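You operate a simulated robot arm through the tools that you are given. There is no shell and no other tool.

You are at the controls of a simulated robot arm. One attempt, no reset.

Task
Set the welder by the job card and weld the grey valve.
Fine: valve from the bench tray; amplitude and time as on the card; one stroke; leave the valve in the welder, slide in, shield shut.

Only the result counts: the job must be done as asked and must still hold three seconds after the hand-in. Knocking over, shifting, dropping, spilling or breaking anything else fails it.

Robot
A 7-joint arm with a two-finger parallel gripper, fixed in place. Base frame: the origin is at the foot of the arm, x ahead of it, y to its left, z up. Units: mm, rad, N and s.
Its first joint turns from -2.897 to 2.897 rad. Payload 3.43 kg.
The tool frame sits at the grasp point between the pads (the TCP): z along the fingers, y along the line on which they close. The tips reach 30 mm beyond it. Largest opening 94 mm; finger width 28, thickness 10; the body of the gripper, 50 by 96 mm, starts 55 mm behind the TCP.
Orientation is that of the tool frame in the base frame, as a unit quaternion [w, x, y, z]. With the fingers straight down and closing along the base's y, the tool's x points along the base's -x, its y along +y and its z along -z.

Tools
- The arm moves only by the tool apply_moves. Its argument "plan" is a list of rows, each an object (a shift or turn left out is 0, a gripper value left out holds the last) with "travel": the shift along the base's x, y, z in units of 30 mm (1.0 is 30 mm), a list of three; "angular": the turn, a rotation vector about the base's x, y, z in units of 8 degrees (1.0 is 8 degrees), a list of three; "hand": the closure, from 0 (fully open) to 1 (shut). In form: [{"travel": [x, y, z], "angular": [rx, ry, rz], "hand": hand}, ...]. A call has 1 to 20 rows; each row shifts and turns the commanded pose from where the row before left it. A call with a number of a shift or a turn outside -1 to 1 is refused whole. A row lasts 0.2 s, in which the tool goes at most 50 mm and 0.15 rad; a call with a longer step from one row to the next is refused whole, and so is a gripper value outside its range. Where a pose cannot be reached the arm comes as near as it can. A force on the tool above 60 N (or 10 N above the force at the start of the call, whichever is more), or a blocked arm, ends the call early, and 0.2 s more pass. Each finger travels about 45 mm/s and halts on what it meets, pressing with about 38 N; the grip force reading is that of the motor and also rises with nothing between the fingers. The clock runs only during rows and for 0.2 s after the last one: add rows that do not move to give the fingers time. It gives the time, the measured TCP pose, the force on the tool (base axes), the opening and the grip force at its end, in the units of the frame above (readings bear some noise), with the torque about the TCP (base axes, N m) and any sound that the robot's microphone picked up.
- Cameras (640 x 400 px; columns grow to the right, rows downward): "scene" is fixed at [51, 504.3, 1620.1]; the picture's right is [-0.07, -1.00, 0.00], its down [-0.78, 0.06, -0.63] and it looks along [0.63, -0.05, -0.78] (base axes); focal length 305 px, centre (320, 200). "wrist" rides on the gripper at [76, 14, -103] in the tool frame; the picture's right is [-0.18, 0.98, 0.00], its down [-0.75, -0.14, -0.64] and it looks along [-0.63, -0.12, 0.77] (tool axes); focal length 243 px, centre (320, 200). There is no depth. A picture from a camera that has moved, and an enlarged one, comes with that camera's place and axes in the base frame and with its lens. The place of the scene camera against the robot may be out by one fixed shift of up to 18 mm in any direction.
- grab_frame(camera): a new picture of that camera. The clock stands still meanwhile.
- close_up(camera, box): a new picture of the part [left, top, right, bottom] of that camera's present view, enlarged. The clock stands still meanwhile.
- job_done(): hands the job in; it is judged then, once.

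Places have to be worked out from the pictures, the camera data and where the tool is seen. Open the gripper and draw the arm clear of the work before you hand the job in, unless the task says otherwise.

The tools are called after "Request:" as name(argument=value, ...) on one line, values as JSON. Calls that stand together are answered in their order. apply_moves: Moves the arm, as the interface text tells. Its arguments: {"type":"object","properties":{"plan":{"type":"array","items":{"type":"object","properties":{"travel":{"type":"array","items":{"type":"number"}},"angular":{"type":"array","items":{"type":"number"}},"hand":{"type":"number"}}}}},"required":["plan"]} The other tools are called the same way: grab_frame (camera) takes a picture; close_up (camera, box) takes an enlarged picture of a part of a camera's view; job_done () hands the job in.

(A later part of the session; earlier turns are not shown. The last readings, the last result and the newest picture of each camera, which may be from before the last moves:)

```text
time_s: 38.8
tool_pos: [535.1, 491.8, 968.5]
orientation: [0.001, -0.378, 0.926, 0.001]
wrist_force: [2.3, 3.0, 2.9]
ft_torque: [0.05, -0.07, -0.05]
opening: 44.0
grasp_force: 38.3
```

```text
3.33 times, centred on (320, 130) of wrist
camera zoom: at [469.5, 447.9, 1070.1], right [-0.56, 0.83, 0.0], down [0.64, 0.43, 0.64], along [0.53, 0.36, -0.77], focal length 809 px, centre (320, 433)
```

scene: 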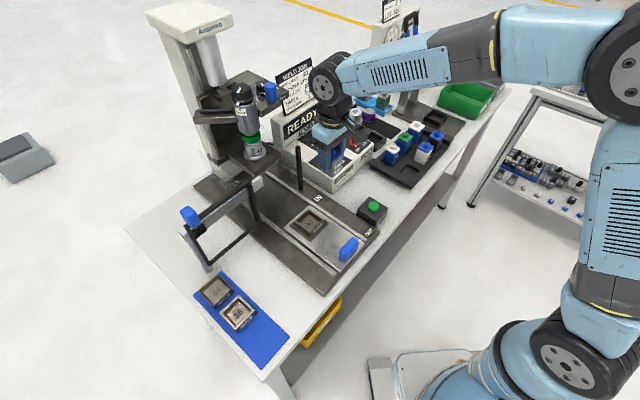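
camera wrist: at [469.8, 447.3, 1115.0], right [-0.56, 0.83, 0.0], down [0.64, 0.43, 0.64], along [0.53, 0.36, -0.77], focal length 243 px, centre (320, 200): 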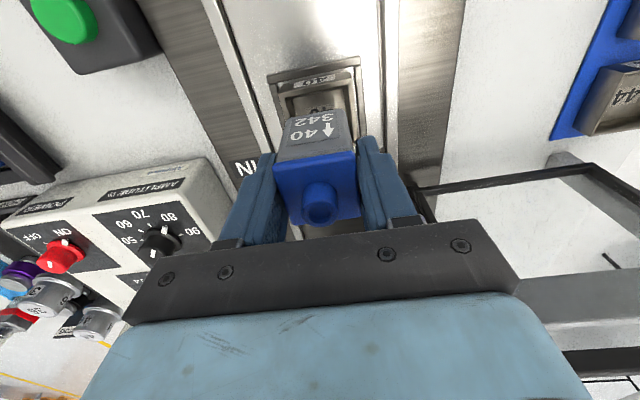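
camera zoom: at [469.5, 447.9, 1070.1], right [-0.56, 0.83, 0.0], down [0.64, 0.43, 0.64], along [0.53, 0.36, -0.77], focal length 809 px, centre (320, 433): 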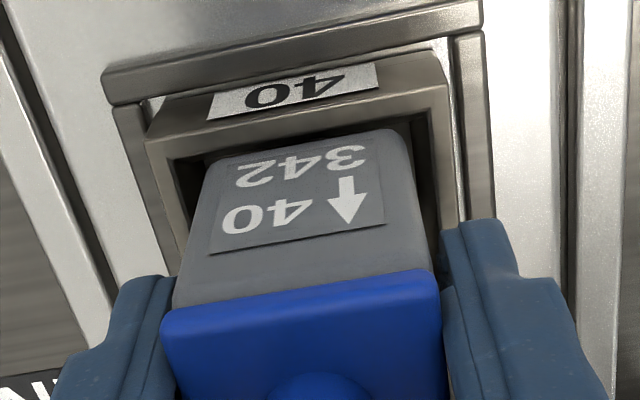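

A light contact force pushes the valve away from the robot (toward +x,+y), suggesting the front wall is touching. I shift about 1.5 mm deeper and lower a little more.

Request:
apply_moves(plan=[{"travel": [0.04, 0.04, 0], "hand": 1.0}, {"travel": [0, 0, -0.1]}, {"travel": [0, 0, -0.1]}, {"travel": [0, 0, 0]}])

Request:
close_up(camera="wrist", box=[265, 70, 375, 190])

Request:
close_up(camera="scene", box=[290, 185, 340, 240])

```text
time_s: 39.8
tool_pos: [534.0, 492.2, 962.6]
orientation: [0.0, -0.378, 0.926, 0.0]
wrist_force: [-0.1, -0.4, -1.5]
ft_torque: [0.0, -0.02, -0.03]
opening: 43.8
grasp_force: 38.2
```

```text
3.33 times, centred on (320, 130) of wrist
camera zoom: at [470.3, 448.1, 1063.9], right [-0.56, 0.83, 0.0], down [0.64, 0.43, 0.64], along [0.53, 0.36, -0.77], focal length 809 px, centre (320, 433)
```

zoom: 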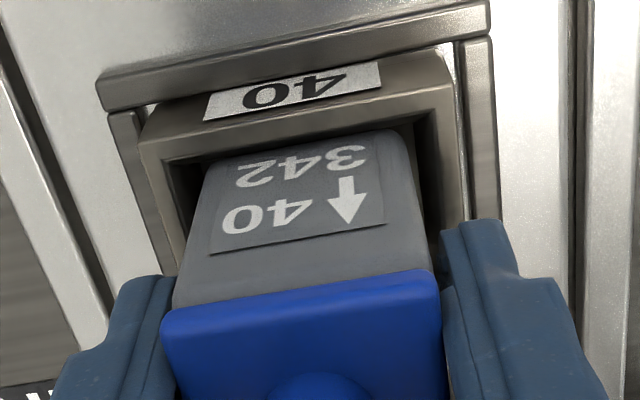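

```text
7.27 times, centred on (315, 212) of scene
camera zoom: at [51.0, 504.3, 1620.1], right [-0.07, -1.0, 0.0], down [-0.78, 0.06, -0.63], along [0.63, -0.05, -0.78], focal length 2218 px, centre (356, 109)
```

zoom: 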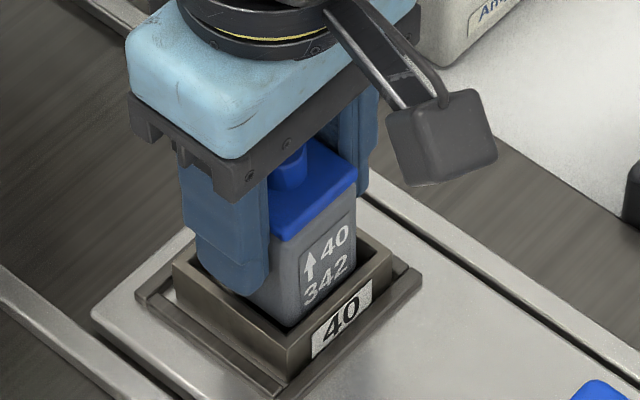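

Request:
apply_moves(plan=[{"travel": [0, 0, -0.12], "hand": 1.0}, {"travel": [0, 0, -0.12]}, {"travel": [0, 0, 0]}])

Request:
close_up(camera="wrist", box=[265, 70, 375, 190])

Request:
close_up(camera="scene", box=[290, 185, 340, 240])

```text
time_s: 40.6
tool_pos: [534.2, 491.9, 955.3]
orientation: [0.0, -0.378, 0.926, 0.0]
wrist_force: [-0.4, -0.4, -0.8]
ft_torque: [0.0, -0.05, -0.02]
opening: 44.0
grasp_force: 38.1
```

```text
3.33 times, centred on (320, 130) of wrist
camera zoom: at [470.2, 448.5, 1056.5], right [-0.56, 0.83, 0.0], down [0.64, 0.43, 0.64], along [0.53, 0.36, -0.77], focal length 809 px, centre (320, 433)
```

zoom: 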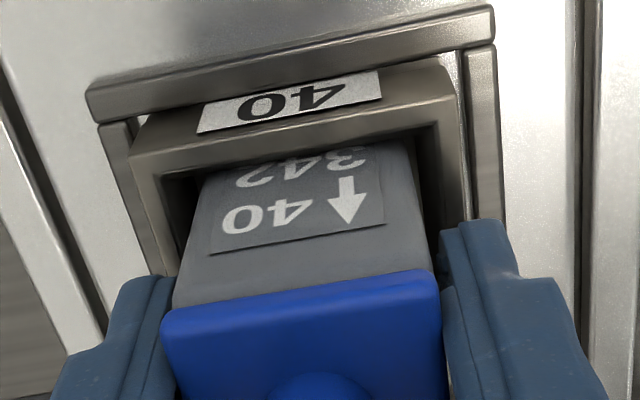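

```text
7.27 times, centred on (315, 212) of scene
camera zoom: at [51.0, 504.3, 1620.1], right [-0.07, -1.0, 0.0], down [-0.78, 0.06, -0.63], along [0.63, -0.05, -0.78], focal length 2218 px, centre (356, 109)
```

zoom: 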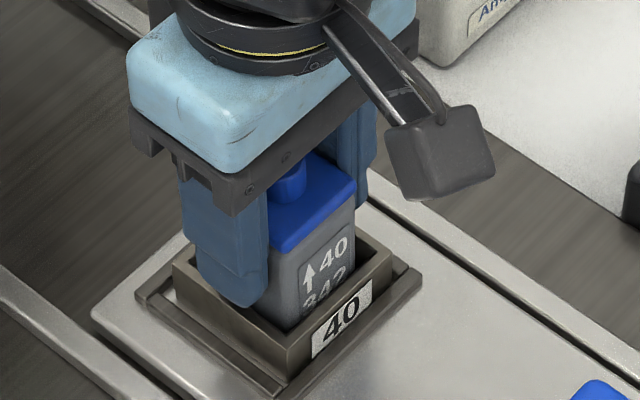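

Request:
apply_moves(plan=[{"travel": [0, 0, -0.1], "hand": 1.0}, {"travel": [0, 0, 0]}])

Request:
apply_moves(plan=[{"travel": [0, 0, -0.08], "hand": 1.0}, {"travel": [0, 0, 0]}])

Request:
close_up(camera="scene", box=[290, 185, 340, 240])

```text
time_s: 41.2
tool_pos: [533.9, 492.0, 953.3]
orientation: [0.002, -0.378, 0.926, 0.0]
wrist_force: [2.6, -1.0, 29.5]
ft_torque: [-0.13, 0.07, -0.04]
opening: 44.1
grasp_force: 38.7
```

```text
time_s: 41.8
tool_pos: [533.7, 491.3, 949.8]
orientation: [0.001, -0.378, 0.926, 0.0]
wrist_force: [3.0, 0.9, 28.1]
ft_torque: [0.06, -0.09, 0.02]
opening: 43.9
grasp_force: 37.6
```

```text
7.27 times, centred on (315, 212) of scene
camera zoom: at [51.0, 504.3, 1620.1], right [-0.07, -1.0, 0.0], down [-0.78, 0.06, -0.63], along [0.63, -0.05, -0.78], focal length 2218 px, centre (356, 109)
```

zoom: 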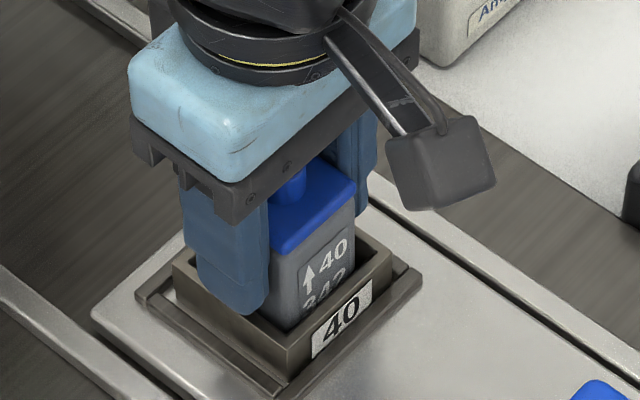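

The force jumped to about 28 N and the fingers then slid slightly: the valve is seated on the nest floor. I ease off the downward push, open the fingers and lift straight up.

Request:
apply_moves(plan=[{"travel": [0, 0, 0.08], "hand": 1.0}, {"travel": [0, 0, 0], "hand": 0.35}, {"travel": [0, 0, 0], "hand": 0.35}, {"travel": [0, 0, 0], "hand": 0.35}, {"travel": [0, 0, 0.3]}, {"travel": [0, 0, 0.7]}, {"travel": [0, 0, 1]}, {"travel": [0, 0, 1]}, {"travel": [0, 0, 0]}])

Request:
grab_frame(camera="wrist")

Request:
close_up(camera="scene", box=[280, 175, 350, 250])

```text
time_s: 43.8
tool_pos: [534.9, 491.2, 1042.6]
orientation: [-0.001, -0.378, 0.926, 0.0]
wrist_force: [0.0, 0.6, 0.1]
ft_torque: [0.05, -0.01, -0.01]
opening: 61.3
grasp_force: 0.0
```

```text
taken
camera wrist: at [470.5, 447.6, 1144.6], right [-0.56, 0.83, 0.0], down [0.64, 0.43, 0.64], along [0.53, 0.36, -0.77], focal length 243 px, centre (320, 200)
```

wrist: 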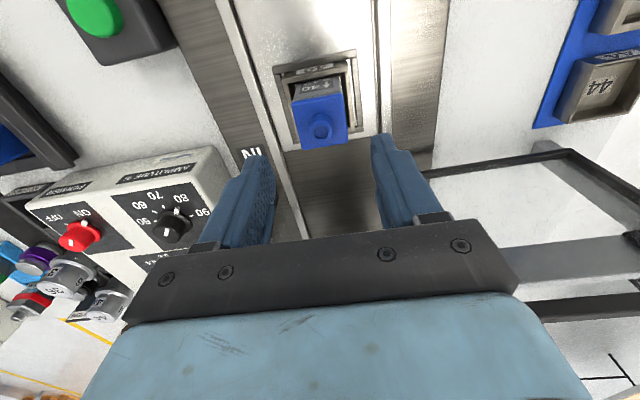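

```text
5.33 times, centred on (315, 212) of scene
camera zoom: at [51.0, 504.3, 1620.1], right [-0.07, -1.0, 0.0], down [-0.78, 0.06, -0.63], along [0.63, -0.05, -0.78], focal length 1627 px, centre (347, 133)
```

zoom: 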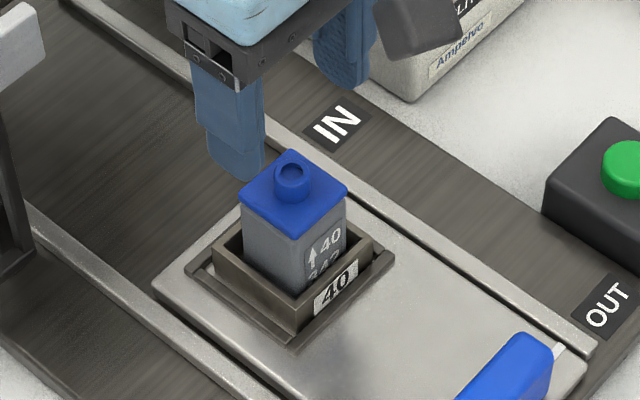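

The valve stands upright in the nest. Next is the slide handle: I move back over it at a safe height and measure it.

Request:
apply_moves(plan=[{"travel": [-0.66, -0.68, 0], "hand": 0.35}, {"travel": [-0.66, -0.68, 0]}, {"travel": [-0.66, -0.68, 0]}, {"travel": [-0.66, -0.68, 0]}, {"travel": [0, 0, 0]}, {"travel": [0, 0, 0]}])

Request:
grab_frame(camera="wrist")

Request:
close_up(camera="wrist", box=[240, 0, 440, 140])

```text
time_s: 45.2
tool_pos: [453.6, 408.8, 1042.3]
orientation: [0.0, -0.378, 0.926, 0.0]
wrist_force: [0.5, -0.7, 0.4]
ft_torque: [0.02, 0.0, 0.01]
opening: 61.1
grasp_force: 0.1
```

```text
taken
camera wrist: at [389.5, 366.3, 1143.7], right [-0.56, 0.83, 0.0], down [0.64, 0.43, 0.64], along [0.53, 0.36, -0.77], focal length 243 px, centre (320, 200)
```

wrist: 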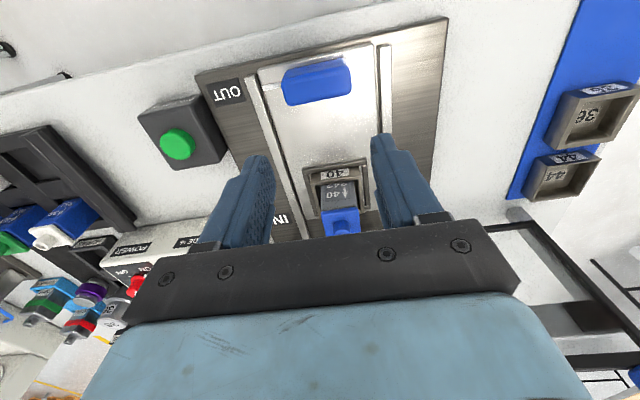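

```text
2.86 times, centred on (340, 70) of wrist
camera zoom: at [389.5, 366.3, 1143.7], right [-0.56, 0.83, 0.0], down [0.64, 0.43, 0.64], along [0.53, 0.36, -0.77], focal length 693 px, centre (263, 571)
```

zoom: 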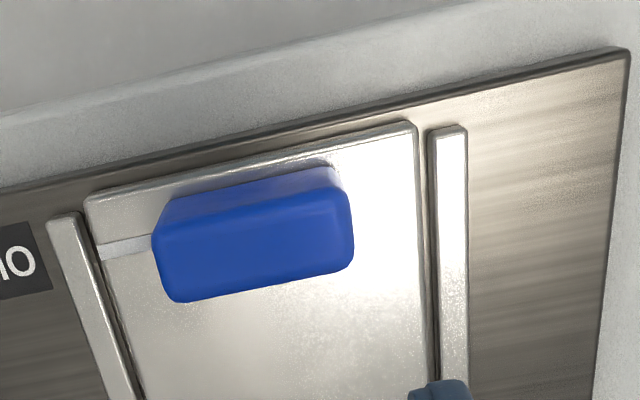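

The handle centre is about (442,399), top z≈915, plate z≈880. I'll push it with closed fingers from the front side: first move in front of it and close the fingers.

Request:
apply_moves(plan=[{"travel": [-0.72, -0.69, 0], "hand": 1.0}, {"travel": [-0.72, -0.69, 0]}, {"travel": [0, 0, -0.9]}, {"travel": [0, 0, -0.9]}, {"travel": [0, 0, 0]}, {"travel": [0, 0, 0]}, {"travel": [0, 0, 0]}])

Request:
grab_frame(camera="wrist")

Request:
grab_frame(camera="scene")

```text
time_s: 46.8
tool_pos: [412.6, 368.0, 987.6]
orientation: [0.0, -0.379, 0.926, -0.001]
wrist_force: [0.4, -1.1, -0.1]
ft_torque: [-0.02, 0.02, -0.01]
opening: 0.0
grasp_force: 32.8
```

```text
taken
camera wrist: at [347.9, 324.7, 1088.6], right [-0.56, 0.83, 0.0], down [0.64, 0.43, 0.64], along [0.53, 0.36, -0.77], focal length 243 px, centre (320, 200)
```

wrist: 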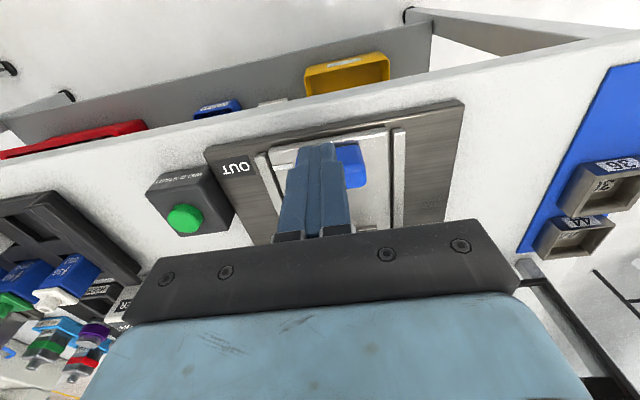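

```text
taken
```

scene: 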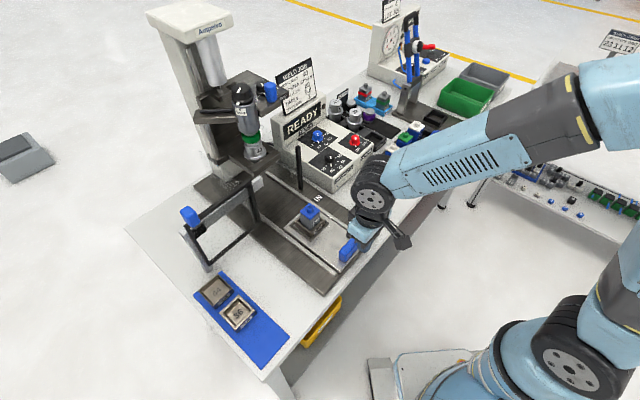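

Request:
close_up(camera="wrist", box=[240, 90, 420, 240])

Request:
close_up(camera="scene", box=[310, 190, 420, 280])

```text
2.67 times, centred on (330, 165) of wrist
camera zoom: at [347.9, 324.7, 1088.6], right [-0.56, 0.83, 0.0], down [0.64, 0.43, 0.64], along [0.53, 0.36, -0.77], focal length 647 px, centre (293, 293)
```

zoom: 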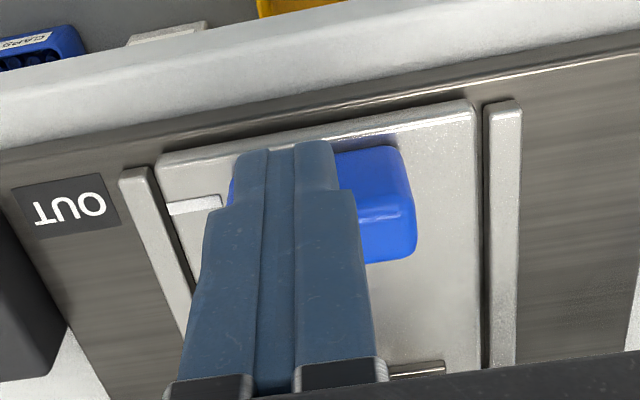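

```text
4.44 times, centred on (365, 235) of scene
camera zoom: at [51.0, 504.3, 1620.1], right [-0.07, -1.0, 0.0], down [-0.78, 0.06, -0.63], along [0.63, -0.05, -0.78], focal length 1356 px, centre (120, 44)
```

zoom: 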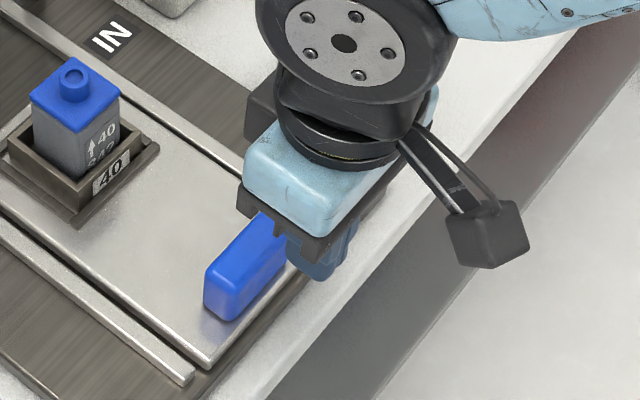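

The handle's front face is about 29 mm ahead of the tool axis (15 mm clear of the fist), top z≈920. I lower to TCP z≈925 (tips ≈895) in front of the handle.

Request:
apply_moves(plan=[{"travel": [0, 0, -0.7], "hand": 1.0}, {"travel": [0, 0, -0.7]}, {"travel": [0, 0, -0.65]}, {"travel": [0, 0, 0]}, {"travel": [0, 0, 0]}])

Request:
close_up(camera="wrist", box=[240, 90, 420, 240])

Request:
close_up(camera="scene", box=[310, 190, 420, 280])

```text
time_s: 48.0
tool_pos: [411.1, 367.2, 927.5]
orientation: [-0.001, -0.378, 0.926, 0.0]
wrist_force: [0.0, -0.1, -0.5]
ft_torque: [0.03, -0.04, -0.01]
opening: 0.0
grasp_force: 32.9
```

```text
2.67 times, centred on (330, 165) of wrist
camera zoom: at [347.1, 323.5, 1028.6], right [-0.56, 0.83, 0.0], down [0.64, 0.43, 0.64], along [0.53, 0.36, -0.77], focal length 647 px, centre (293, 293)
```

zoom: 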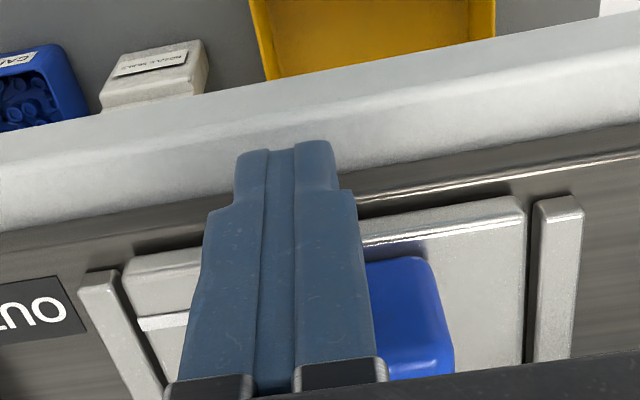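

```text
4.44 times, centred on (365, 235) of scene
camera zoom: at [51.0, 504.3, 1620.1], right [-0.07, -1.0, 0.0], down [-0.78, 0.06, -0.63], along [0.63, -0.05, -0.78], focal length 1356 px, centre (120, 44)
```

zoom: 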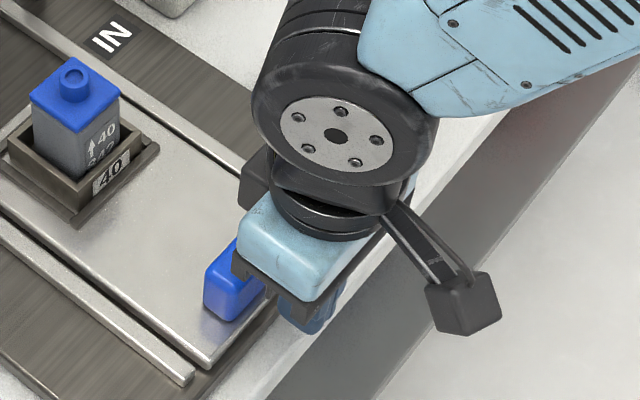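

The fist is in front of the handle. I advance along the bench-depth direction about 30 mm and check that the slide moves smoothly.

Request:
apply_moves(plan=[{"travel": [0.237, 0.235, 0], "hand": 1.0}, {"travel": [0.237, 0.235, 0]}, {"travel": [0.237, 0.235, 0]}, {"travel": [0, 0, 0]}])

Request:
grab_frame(camera="wrist")

Request:
close_up(camera="scene", box=[280, 180, 400, 280])

```text
time_s: 49.0
tool_pos: [434.1, 388.2, 925.5]
orientation: [0.001, -0.377, 0.926, 0.0]
wrist_force: [-0.1, -0.4, 0.2]
ft_torque: [-0.02, 0.02, 0.01]
opening: 0.0
grasp_force: 33.0
```

```text
taken
camera wrist: at [369.0, 345.5, 1027.5], right [-0.56, 0.83, 0.0], down [0.64, 0.43, 0.64], along [0.53, 0.36, -0.77], focal length 243 px, centre (320, 200)
```

wrist: 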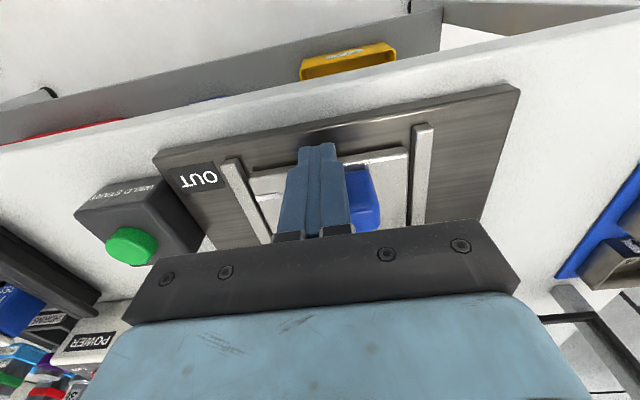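

```text
4.00 times, centred on (340, 230) of scene
camera zoom: at [51.0, 504.3, 1620.1], right [-0.07, -1.0, 0.0], down [-0.78, 0.06, -0.63], along [0.63, -0.05, -0.78], focal length 1220 px, centre (240, 80)
```

zoom: 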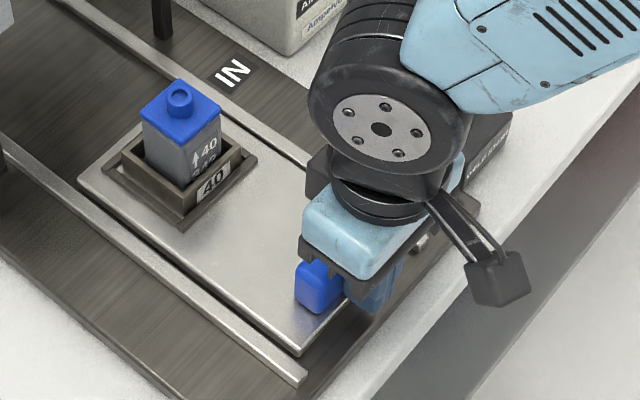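

The slide moves smoothly with almost no force. I continue in the same direction.

Request:
apply_moves(plan=[{"travel": [0.237, 0.235, 0], "hand": 1.0}, {"travel": [0.237, 0.235, 0]}, {"travel": [0.237, 0.235, 0]}, {"travel": [0.237, 0.235, 0]}, {"travel": [0.237, 0.235, 0]}, {"travel": [0.237, 0.235, 0]}, {"travel": [0.237, 0.235, 0]}, {"travel": [0.237, 0.235, 0]}, {"travel": [0.237, 0.235, 0]}, {"travel": [0.237, 0.235, 0]}, {"travel": [0, 0, 0]}])

Request:
grab_frame(camera="wrist")

Request:
close_up(camera="scene", box=[200, 90, 400, 270])

```text
time_s: 51.4
tool_pos: [505.6, 459.9, 927.5]
orientation: [0.0, -0.378, 0.926, 0.0]
wrist_force: [-0.1, 0.6, 0.2]
ft_torque: [-0.03, -0.01, -0.01]
opening: 0.1
grasp_force: 33.0
```

```text
taken
camera wrist: at [441.2, 415.8, 1028.2], right [-0.56, 0.83, 0.0], down [0.64, 0.43, 0.64], along [0.53, 0.36, -0.77], focal length 243 px, centre (320, 200)
```

wrist: 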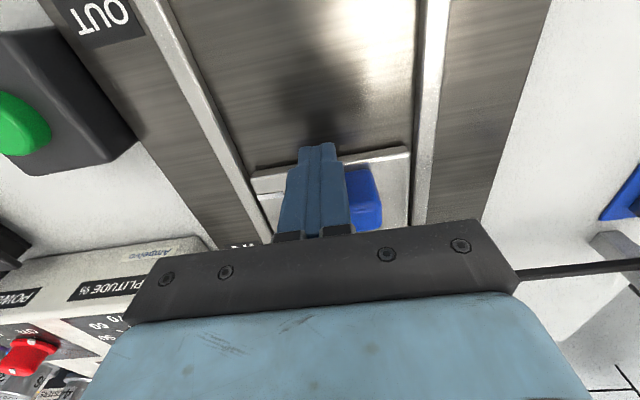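

```text
2.22 times, centred on (300, 180) of scene
camera zoom: at [51.0, 504.3, 1620.1], right [-0.07, -1.0, 0.0], down [-0.78, 0.06, -0.63], along [0.63, -0.05, -0.78], focal length 678 px, centre (364, 244)
```

zoom: 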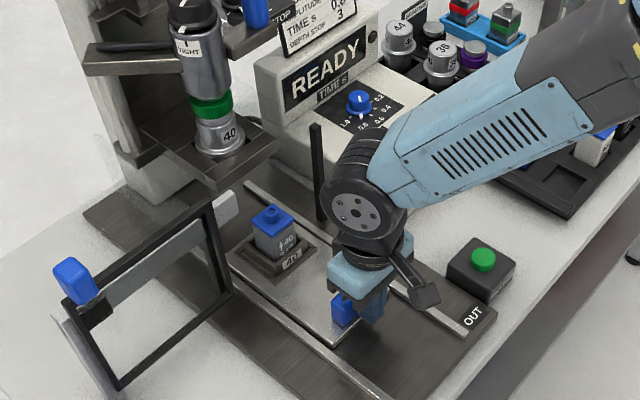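

About 75 mm remain. I continue, then slow down near the end stop.

Request:
apply_moves(plan=[{"travel": [0.237, 0.235, 0], "hand": 1.0}, {"travel": [0.237, 0.235, 0]}, {"travel": [0.237, 0.235, 0]}, {"travel": [0.237, 0.235, 0]}, {"travel": [0.237, 0.235, 0]}, {"travel": [0, 0, 0]}])

Request:
grab_frame(camera="wrist")

Request:
close_up(camera="scene", box=[200, 90, 400, 270])

```text
time_s: 52.8
tool_pos: [541.2, 495.3, 926.1]
orientation: [0.0, -0.378, 0.926, 0.001]
wrist_force: [0.7, -0.5, 0.0]
ft_torque: [0.01, 0.01, 0.04]
opening: 0.2
grasp_force: 33.0
```

```text
taken
camera wrist: at [476.4, 451.4, 1027.7], right [-0.56, 0.83, 0.0], down [0.64, 0.43, 0.64], along [0.53, 0.36, -0.77], focal length 243 px, centre (320, 200)
```

wrist: 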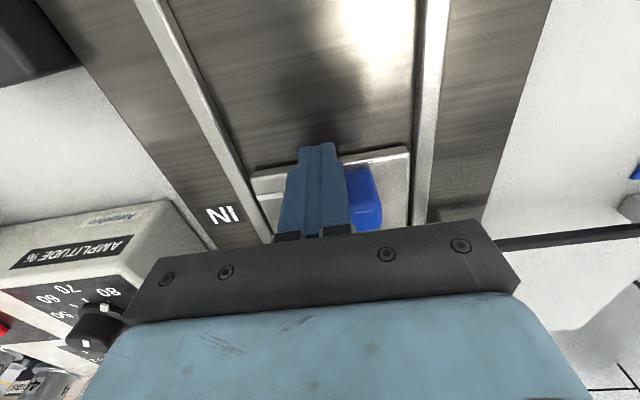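

```text
2.22 times, centred on (300, 180) of scene
camera zoom: at [51.0, 504.3, 1620.1], right [-0.07, -1.0, 0.0], down [-0.78, 0.06, -0.63], along [0.63, -0.05, -0.78], focal length 678 px, centre (364, 244)
```

zoom: 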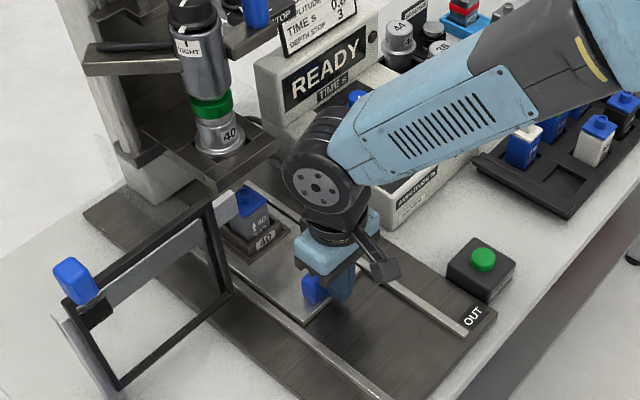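

Request:
close_up(camera="wrist", box=[190, 130, 420, 250])

```text
2.78 times, centred on (305, 190) of wrist
camera zoom: at [476.4, 451.4, 1027.7], right [-0.56, 0.83, 0.0], down [0.64, 0.43, 0.64], along [0.53, 0.36, -0.77], focal length 675 px, centre (362, 228)
```

zoom: 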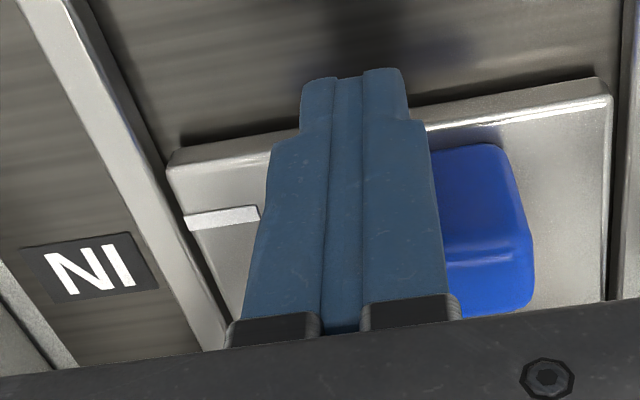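

The pointer is about 10 mm short of the IN mark. I push on in small steps and watch for the end-stop force.

Request:
apply_moves(plan=[{"travel": [0.1, 0.1, 0], "hand": 1.0}, {"travel": [0.1, 0.1, 0]}, {"travel": [0, 0, 0]}])

Request:
apply_moves(plan=[{"travel": [0.07, 0.07, 0], "hand": 1.0}, {"travel": [0.07, 0.07, 0]}, {"travel": [0, 0, 0]}])

Request:
close_up(camera="wrist", box=[190, 130, 420, 250])

```text
time_s: 53.6
tool_pos: [546.2, 500.4, 925.4]
orientation: [0.0, -0.378, 0.926, 0.0]
wrist_force: [0.6, -1.9, 0.0]
ft_torque: [-0.02, 0.0, -0.02]
opening: 0.0
grasp_force: 33.1
```

```text
time_s: 54.4
tool_pos: [550.1, 505.9, 926.4]
orientation: [0.0, -0.378, 0.926, 0.0]
wrist_force: [0.6, 1.3, 0.7]
ft_torque: [-0.03, 0.0, -0.03]
opening: 0.1
grasp_force: 33.1
```

```text
2.78 times, centred on (305, 190) of wrist
camera zoom: at [485.8, 461.2, 1028.1], right [-0.56, 0.83, 0.0], down [0.64, 0.43, 0.64], along [0.53, 0.36, -0.77], focal length 675 px, centre (362, 228)
```

zoom: 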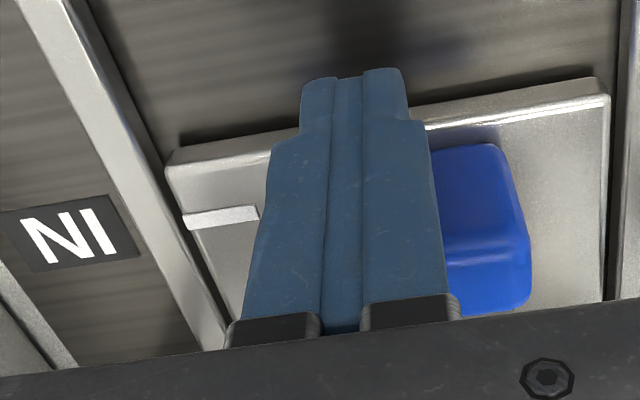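

The pointer now lines up with IN, but I feel no stop yet. I nudge further in small steps to find it.

Request:
apply_moves(plan=[{"travel": [0.06, 0.06, 0], "hand": 1.0}, {"travel": [0.06, 0.06, 0]}, {"travel": [0, 0, 0]}])

Request:
apply_moves(plan=[{"travel": [0.06, 0.06, 0], "hand": 1.0}, {"travel": [0.06, 0.06, 0]}, {"travel": [0, 0, 0]}])

Request:
close_up(camera="wrist", box=[190, 130, 420, 250])

Request:
close_up(camera="scene", box=[200, 90, 360, 250])

```text
time_s: 55.2
tool_pos: [552.6, 507.9, 924.4]
orientation: [0.0, -0.377, 0.926, 0.0]
wrist_force: [-0.1, -0.5, 0.0]
ft_torque: [-0.01, 0.0, -0.01]
opening: 0.0
grasp_force: 32.9
```

```text
time_s: 56.0
tool_pos: [557.5, 510.8, 926.3]
orientation: [-0.001, -0.378, 0.926, 0.0]
wrist_force: [-10.0, -11.0, -1.5]
ft_torque: [0.03, -0.03, 0.19]
opening: 0.0
grasp_force: 33.2
```

```text
2.78 times, centred on (305, 190) of wrist
camera zoom: at [492.4, 467.7, 1027.4], right [-0.56, 0.83, 0.0], down [0.64, 0.43, 0.64], along [0.53, 0.36, -0.77], focal length 675 px, centre (362, 228)
```

zoom: 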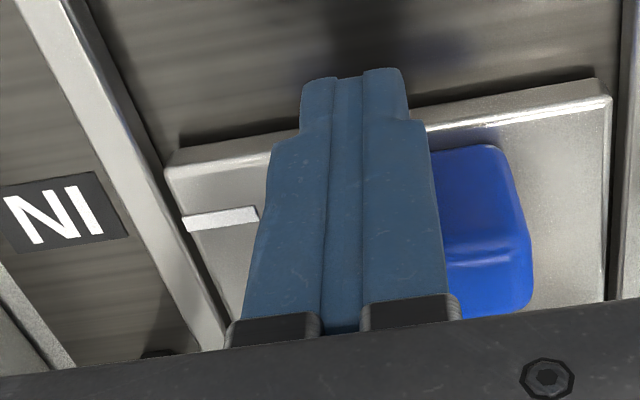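

```text
2.50 times, centred on (280, 170) of scene
camera zoom: at [51.0, 504.3, 1620.1], right [-0.07, -1.0, 0.0], down [-0.78, 0.06, -0.63], along [0.63, -0.05, -0.78], focal length 763 px, centre (420, 275)
```

zoom: 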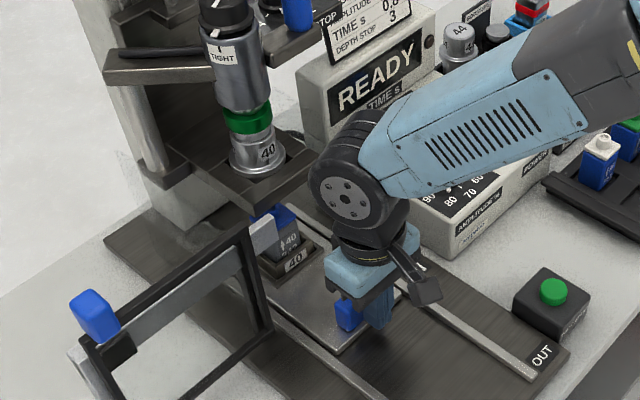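

The reaction rose to 15 N: the slide is against its end stop. I give one more tiny push to be sure, then back away.

Request:
apply_moves(plan=[{"travel": [0.05, 0.05, 0], "hand": 1.0}, {"travel": [0, 0, 0]}])

Request:
apply_moves(plan=[{"travel": [-0.25, -0.25, 0], "hand": 1.0}, {"travel": [-0.6, -0.6, 0]}, {"travel": [-0.6, -0.6, 0.2]}, {"travel": [-0.3, -0.3, 0.9]}, {"travel": [-0.3, -0.3, 1]}, {"travel": [-0.3, -0.3, 1]}, {"travel": [0, 0, 1]}, {"travel": [0, 0, 0]}])

Request:
grab_frame(camera="scene")

Request:
grab_frame(camera="wrist")

```text
time_s: 56.6
tool_pos: [557.3, 511.2, 926.2]
orientation: [-0.002, -0.378, 0.926, -0.001]
wrist_force: [-34.0, -33.9, -7.3]
ft_torque: [-0.01, -0.06, 0.39]
opening: 0.2
grasp_force: 33.3
```

```text
time_s: 58.4
tool_pos: [487.6, 441.7, 1049.4]
orientation: [0.0, -0.378, 0.926, 0.0]
wrist_force: [-0.5, 0.0, 0.2]
ft_torque: [0.02, -0.01, 0.01]
opening: 0.0
grasp_force: 33.1
```

```text
taken
```

scene: 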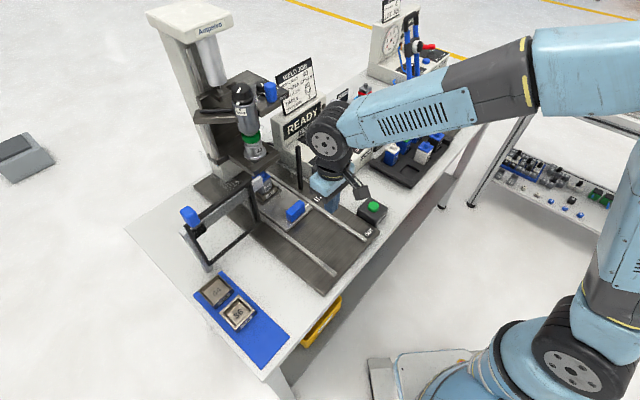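

```text
taken
camera wrist: at [424.5, 398.4, 1151.2], right [-0.56, 0.83, 0.0], down [0.64, 0.43, 0.64], along [0.53, 0.36, -0.77], focal length 243 px, centre (320, 200)
```

wrist: 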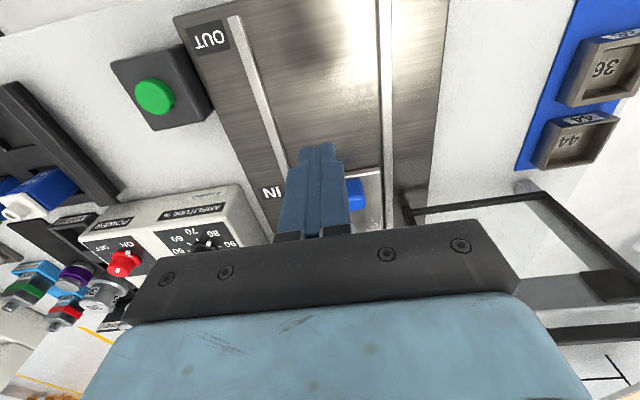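

Request:
close_up(camera="scene", box=[170, 110, 330, 270])

Request:
close_up(camera="scene", box=[170, 180, 280, 280])

Request:
close_up(camera="scene", box=[240, 160, 320, 230])

Request:
close_up(camera="wrist", box=[380, 150, 640, 400])

```text
2.50 times, centred on (250, 190) of scene
camera zoom: at [51.0, 504.3, 1620.1], right [-0.07, -1.0, 0.0], down [-0.78, 0.06, -0.63], along [0.63, -0.05, -0.78], focal length 763 px, centre (495, 225)
```

zoom: 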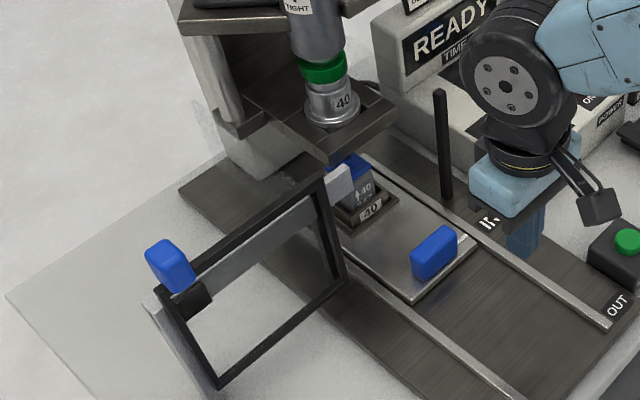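

```text
4.00 times, centred on (225, 230) of scene
camera zoom: at [51.0, 504.3, 1620.1], right [-0.07, -1.0, 0.0], down [-0.78, 0.06, -0.63], along [0.63, -0.05, -0.78], focal length 1220 px, centre (700, 80)
```

zoom: 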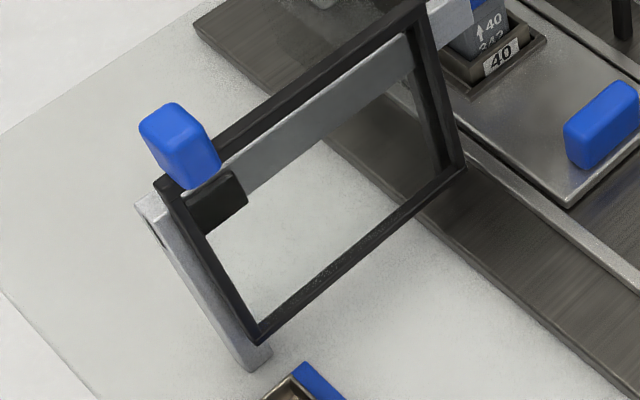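

```text
5.71 times, centred on (280, 195) of scene
camera zoom: at [51.0, 504.3, 1620.1], right [-0.07, -1.0, 0.0], down [-0.78, 0.06, -0.63], along [0.63, -0.05, -0.78], focal length 1743 px, centre (549, 229)
```

zoom: 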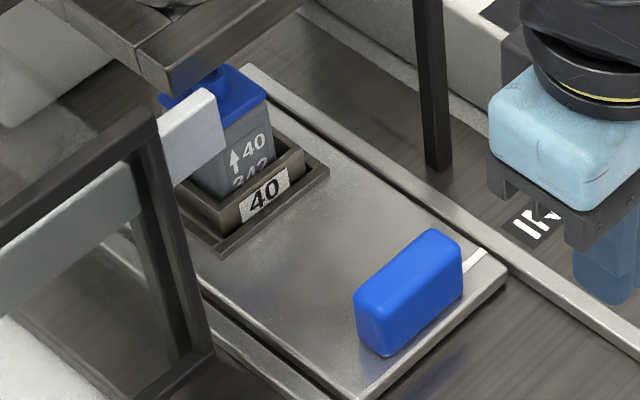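

```text
1.60 times, centred on (510, 275) of wrist
camera zoom: at [424.5, 398.4, 1151.2], right [-0.56, 0.83, 0.0], down [0.64, 0.43, 0.64], along [0.53, 0.36, -0.77], focal length 388 px, centre (16, 80)
```

zoom: 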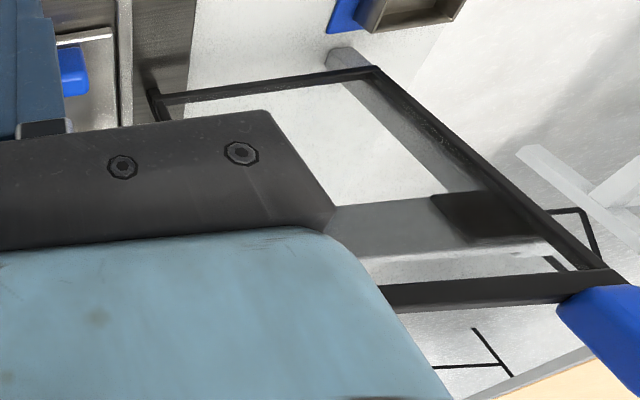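

The slide is firmly IN with the valve under the horn. The shield frame (plane about 40 mm behind the slide handle) must slide right along its rail to the black post, about 185 mm. I open the fingers and go up and left to look at the blue shield handle.

Request:
apply_moves(plan=[{"travel": [-0.34, 0.8, 0.7], "hand": 0}, {"travel": [-0.34, 0.92, 0.7]}, {"travel": [-0.34, 0.92, 0.7]}, {"travel": [-0.34, 0.92, 0.6]}, {"travel": [-0.34, 0.92, 0.6]}, {"travel": [-0.34, 0.92, 0.5]}, {"travel": [-0.34, 0.92, 0.5]}, {"travel": [-0.34, 0.92, 0.4]}, {"travel": [-0.34, 0.92, 0.3]}, {"travel": [0, 0, 0]}, {"travel": [0, 0, 0]}])

Request:
grab_frame(camera="wrist")

Request:
grab_frame(camera="scene")

```text
time_s: 60.8
tool_pos: [395.9, 688.0, 1199.1]
orientation: [0.0, -0.378, 0.926, 0.0]
wrist_force: [-0.1, -0.2, -0.1]
ft_torque: [-0.05, 0.04, 0.04]
opening: 94.1
grasp_force: 0.1
```

```text
taken
camera wrist: at [331.3, 644.7, 1300.9], right [-0.56, 0.83, 0.0], down [0.64, 0.43, 0.64], along [0.53, 0.36, -0.77], focal length 243 px, centre (320, 200)
```

wrist: 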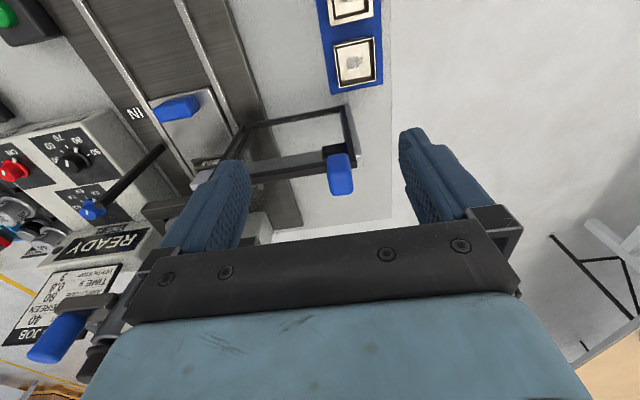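

```text
taken
```

scene: 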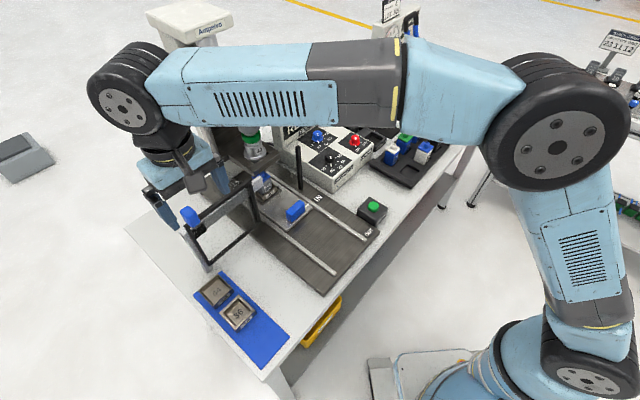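

Request:
close_up(camera="wrist", box=[230, 90, 400, 230])

Request:
close_up(camera="wrist", box=[90, 80, 270, 230])

Request:
close_up(camera="scene", box=[130, 130, 290, 280])

```text
2.86 times, centred on (315, 160) of wrist
camera zoom: at [331.3, 644.7, 1300.9], right [-0.56, 0.83, 0.0], down [0.64, 0.43, 0.64], along [0.53, 0.36, -0.77], focal length 693 px, centre (334, 314)
```

zoom: 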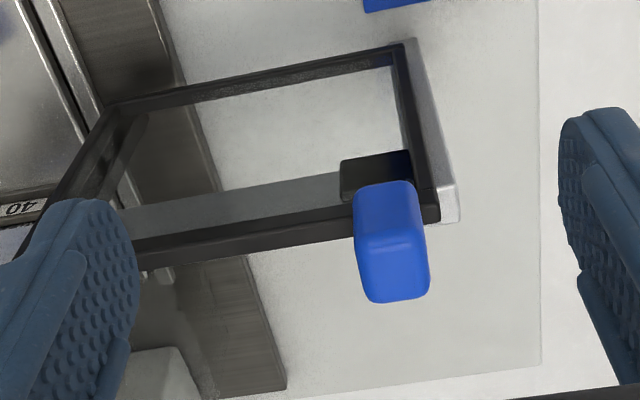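

```text
2.67 times, centred on (180, 155) of wrist
camera zoom: at [331.3, 644.7, 1300.9], right [-0.56, 0.83, 0.0], down [0.64, 0.43, 0.64], along [0.53, 0.36, -0.77], focal length 647 px, centre (693, 320)
```

zoom: 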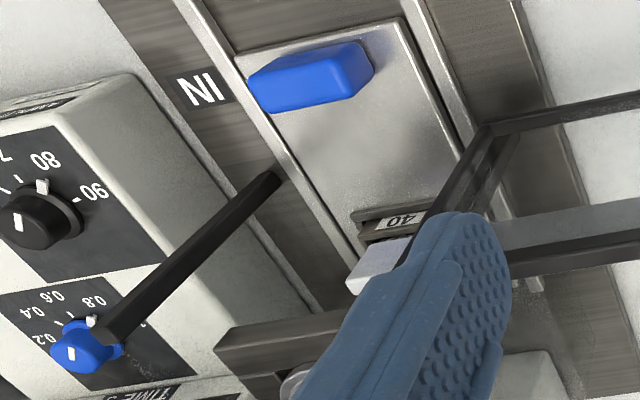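

```text
2.67 times, centred on (210, 205) of scene
camera zoom: at [51.0, 504.3, 1620.1], right [-0.07, -1.0, 0.0], down [-0.78, 0.06, -0.63], along [0.63, -0.05, -0.78], focal length 813 px, centre (613, 187)
```

zoom: 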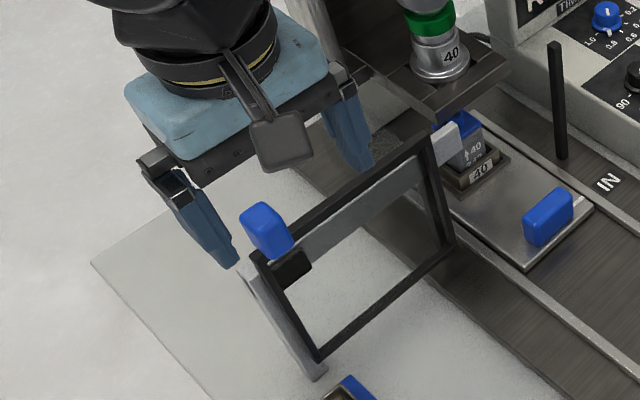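

Request:
apply_moves(plan=[{"travel": [-0.7, 0.71, 0], "hand": 0}, {"travel": [-0.7, 0.71, 0]}, {"travel": [0, 0, 0]}, {"travel": [0, 0, 0]}])

Request:
close_up(camera="wrist", box=[220, 90, 390, 230])

```text
time_s: 61.8
tool_pos: [354.7, 731.6, 1198.2]
orientation: [0.0, -0.377, 0.926, 0.0]
wrist_force: [-0.3, 1.1, 0.1]
ft_torque: [0.03, -0.02, -0.02]
opening: 93.9
grasp_force: 0.0
```

```text
2.86 times, centred on (305, 160) of wrist
camera zoom: at [289.7, 687.5, 1299.6], right [-0.56, 0.83, 0.0], down [0.64, 0.43, 0.64], along [0.53, 0.36, -0.77], focal length 693 px, centre (363, 314)
```

zoom: 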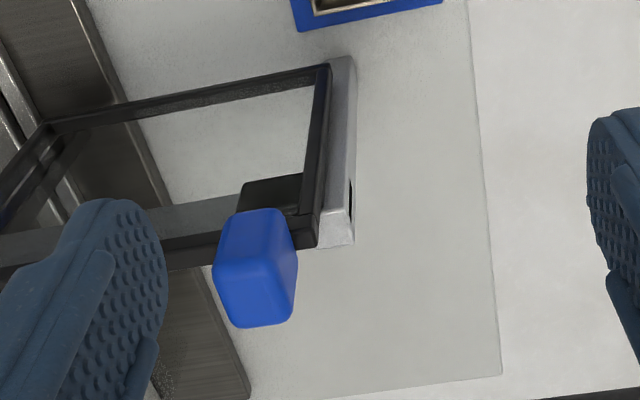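

Two views place the shield handle (≈25 mm block) at about (437,740), top z≈1107, in the shield plane. I move above it with the fingers open along the rail direction.

Request:
apply_moves(plan=[{"travel": [0.68, 0.08, 0], "hand": 0.2}, {"travel": [0.68, 0.08, 0]}, {"travel": [0.68, 0.08, 0]}, {"travel": [0.68, 0.06, -0.4]}, {"travel": [0, 0, 0]}, {"travel": [0, 0, 0]}])

Request:
grab_frame(camera="wrist")

Request:
close_up(camera="wrist", box=[230, 60, 410, 200])

Request:
close_up(camera="scene", box=[110, 70, 290, 250])

```text
time_s: 63.2
tool_pos: [437.8, 739.6, 1187.7]
orientation: [0.0, -0.378, 0.926, 0.0]
wrist_force: [-0.2, -0.2, 0.0]
ft_torque: [-0.01, 0.0, -0.01]
opening: 74.9
grasp_force: 0.1
```

```text
taken
camera wrist: at [372.3, 695.6, 1288.2], right [-0.56, 0.83, 0.0], down [0.64, 0.43, 0.64], along [0.53, 0.36, -0.77], focal length 243 px, centre (320, 200)
```

wrist: 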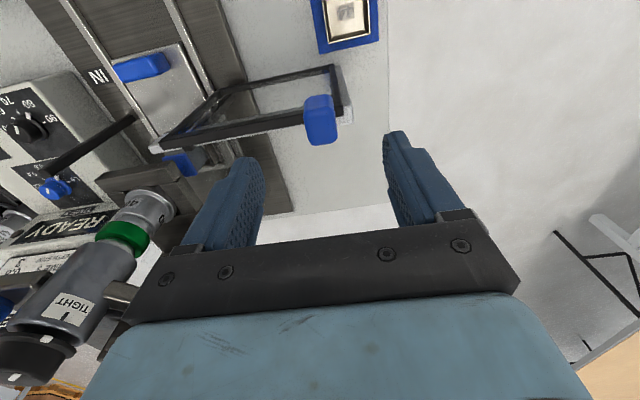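

```text
2.86 times, centred on (320, 130) of wrist
camera zoom: at [372.3, 695.6, 1288.2], right [-0.56, 0.83, 0.0], down [0.64, 0.43, 0.64], along [0.53, 0.36, -0.77], focal length 693 px, centre (320, 400)
```

zoom: 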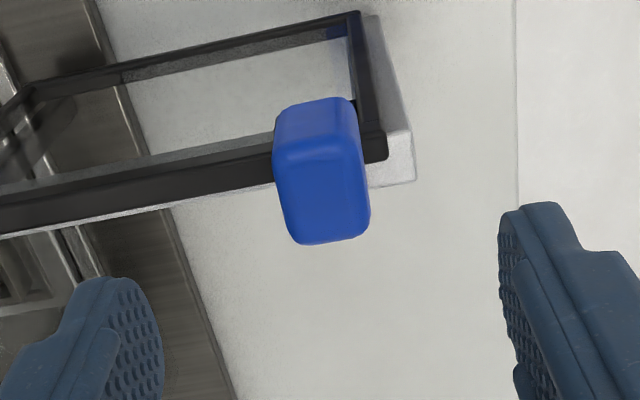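

```text
2.22 times, centred on (200, 160) of scene
camera zoom: at [51.0, 504.3, 1620.1], right [-0.07, -1.0, 0.0], down [-0.78, 0.06, -0.63], along [0.63, -0.05, -0.78], focal length 678 px, centre (587, 289)
```

zoom: 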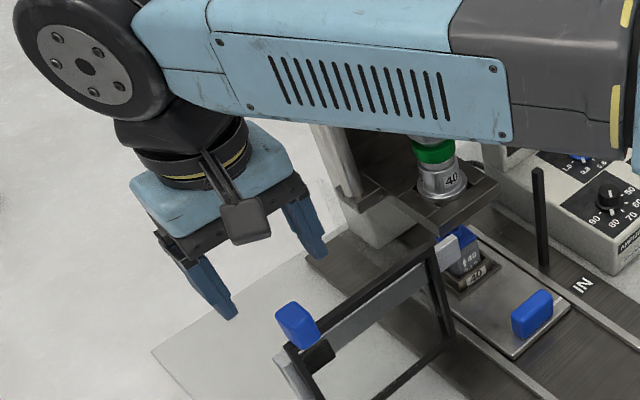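

The handle is centred under the fingers within 2 mm. I fine-tune and lower so the tips reach z≈1090, about 20 mm below the handle top and above the frame.

Request:
apply_moves(plan=[{"travel": [0.033, 0.07, -0.8], "hand": 0.4}, {"travel": [0, 0, -0.8]}, {"travel": [0, 0, -0.65]}, {"travel": [0, 0, 0]}, {"travel": [0, 0, 0]}])

Request:
close_up(camera="wrist", box=[230, 100, 410, 240])

Request:
close_up(camera="scene", box=[130, 130, 290, 280])

```text
time_s: 64.4
tool_pos: [438.7, 742.2, 1120.1]
orientation: [0.0, -0.379, 0.926, 0.001]
wrist_force: [0.3, -0.2, 0.0]
ft_torque: [-0.02, 0.03, -0.03]
opening: 56.2
grasp_force: 0.1
```

```text
2.86 times, centred on (320, 170) of wrist
camera zoom: at [374.1, 697.6, 1221.4], right [-0.56, 0.83, 0.0], down [0.64, 0.43, 0.64], along [0.53, 0.36, -0.77], focal length 693 px, centre (320, 286)
```

zoom: 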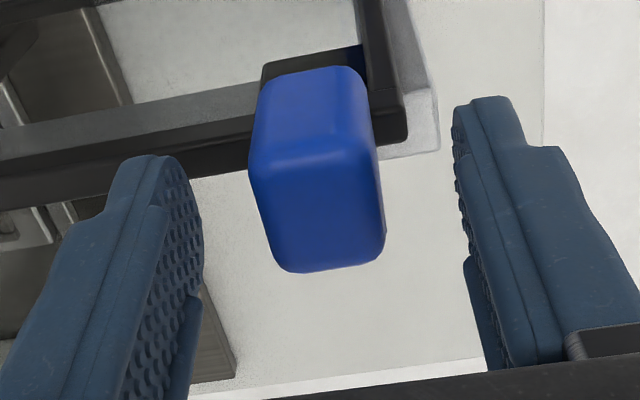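

```text
2.67 times, centred on (210, 205) of scene
camera zoom: at [51.0, 504.3, 1620.1], right [-0.07, -1.0, 0.0], down [-0.78, 0.06, -0.63], along [0.63, -0.05, -0.78], focal length 813 px, centre (613, 187)
```

zoom: 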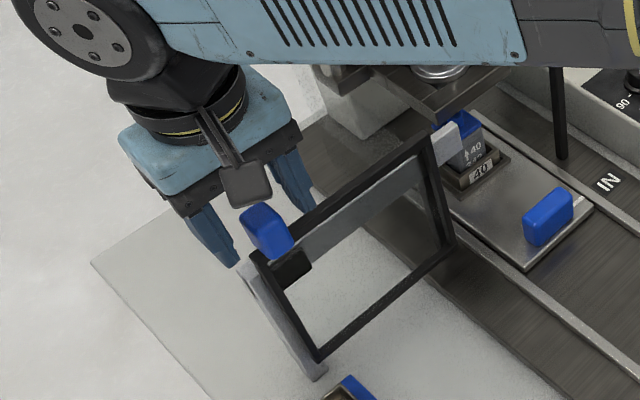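

The handle sits between the pads. I close to grip it.

Request:
apply_moves(plan=[{"travel": [0, 0, 0], "hand": 1.0}, {"travel": [0, 0, 0], "hand": 1.0}, {"travel": [0, 0, 0], "hand": 1.0}, {"travel": [0, 0, 0], "hand": 1.0}])

Request:
close_up(camera="wrist", box=[230, 100, 410, 240])

```text
time_s: 65.4
tool_pos: [439.1, 741.3, 1119.3]
orientation: [0.0, -0.378, 0.926, 0.0]
wrist_force: [0.1, 0.6, 0.2]
ft_torque: [0.05, 0.09, 1.15]
opening: 23.9
grasp_force: 44.9
```

```text
2.86 times, centred on (320, 170) of wrist
camera zoom: at [374.1, 697.6, 1221.4], right [-0.56, 0.83, 0.0], down [0.64, 0.43, 0.64], along [0.53, 0.36, -0.77], focal length 693 px, centre (320, 286)
```

zoom: 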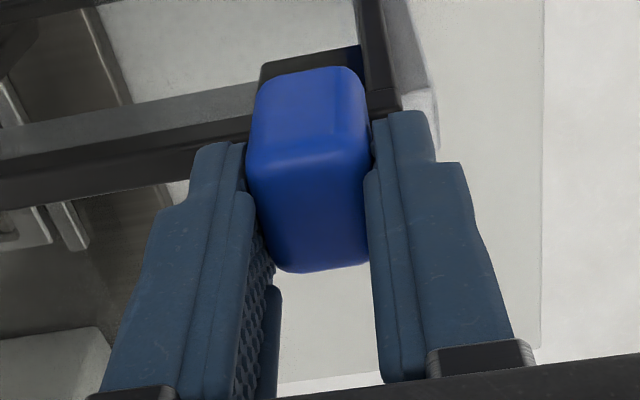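

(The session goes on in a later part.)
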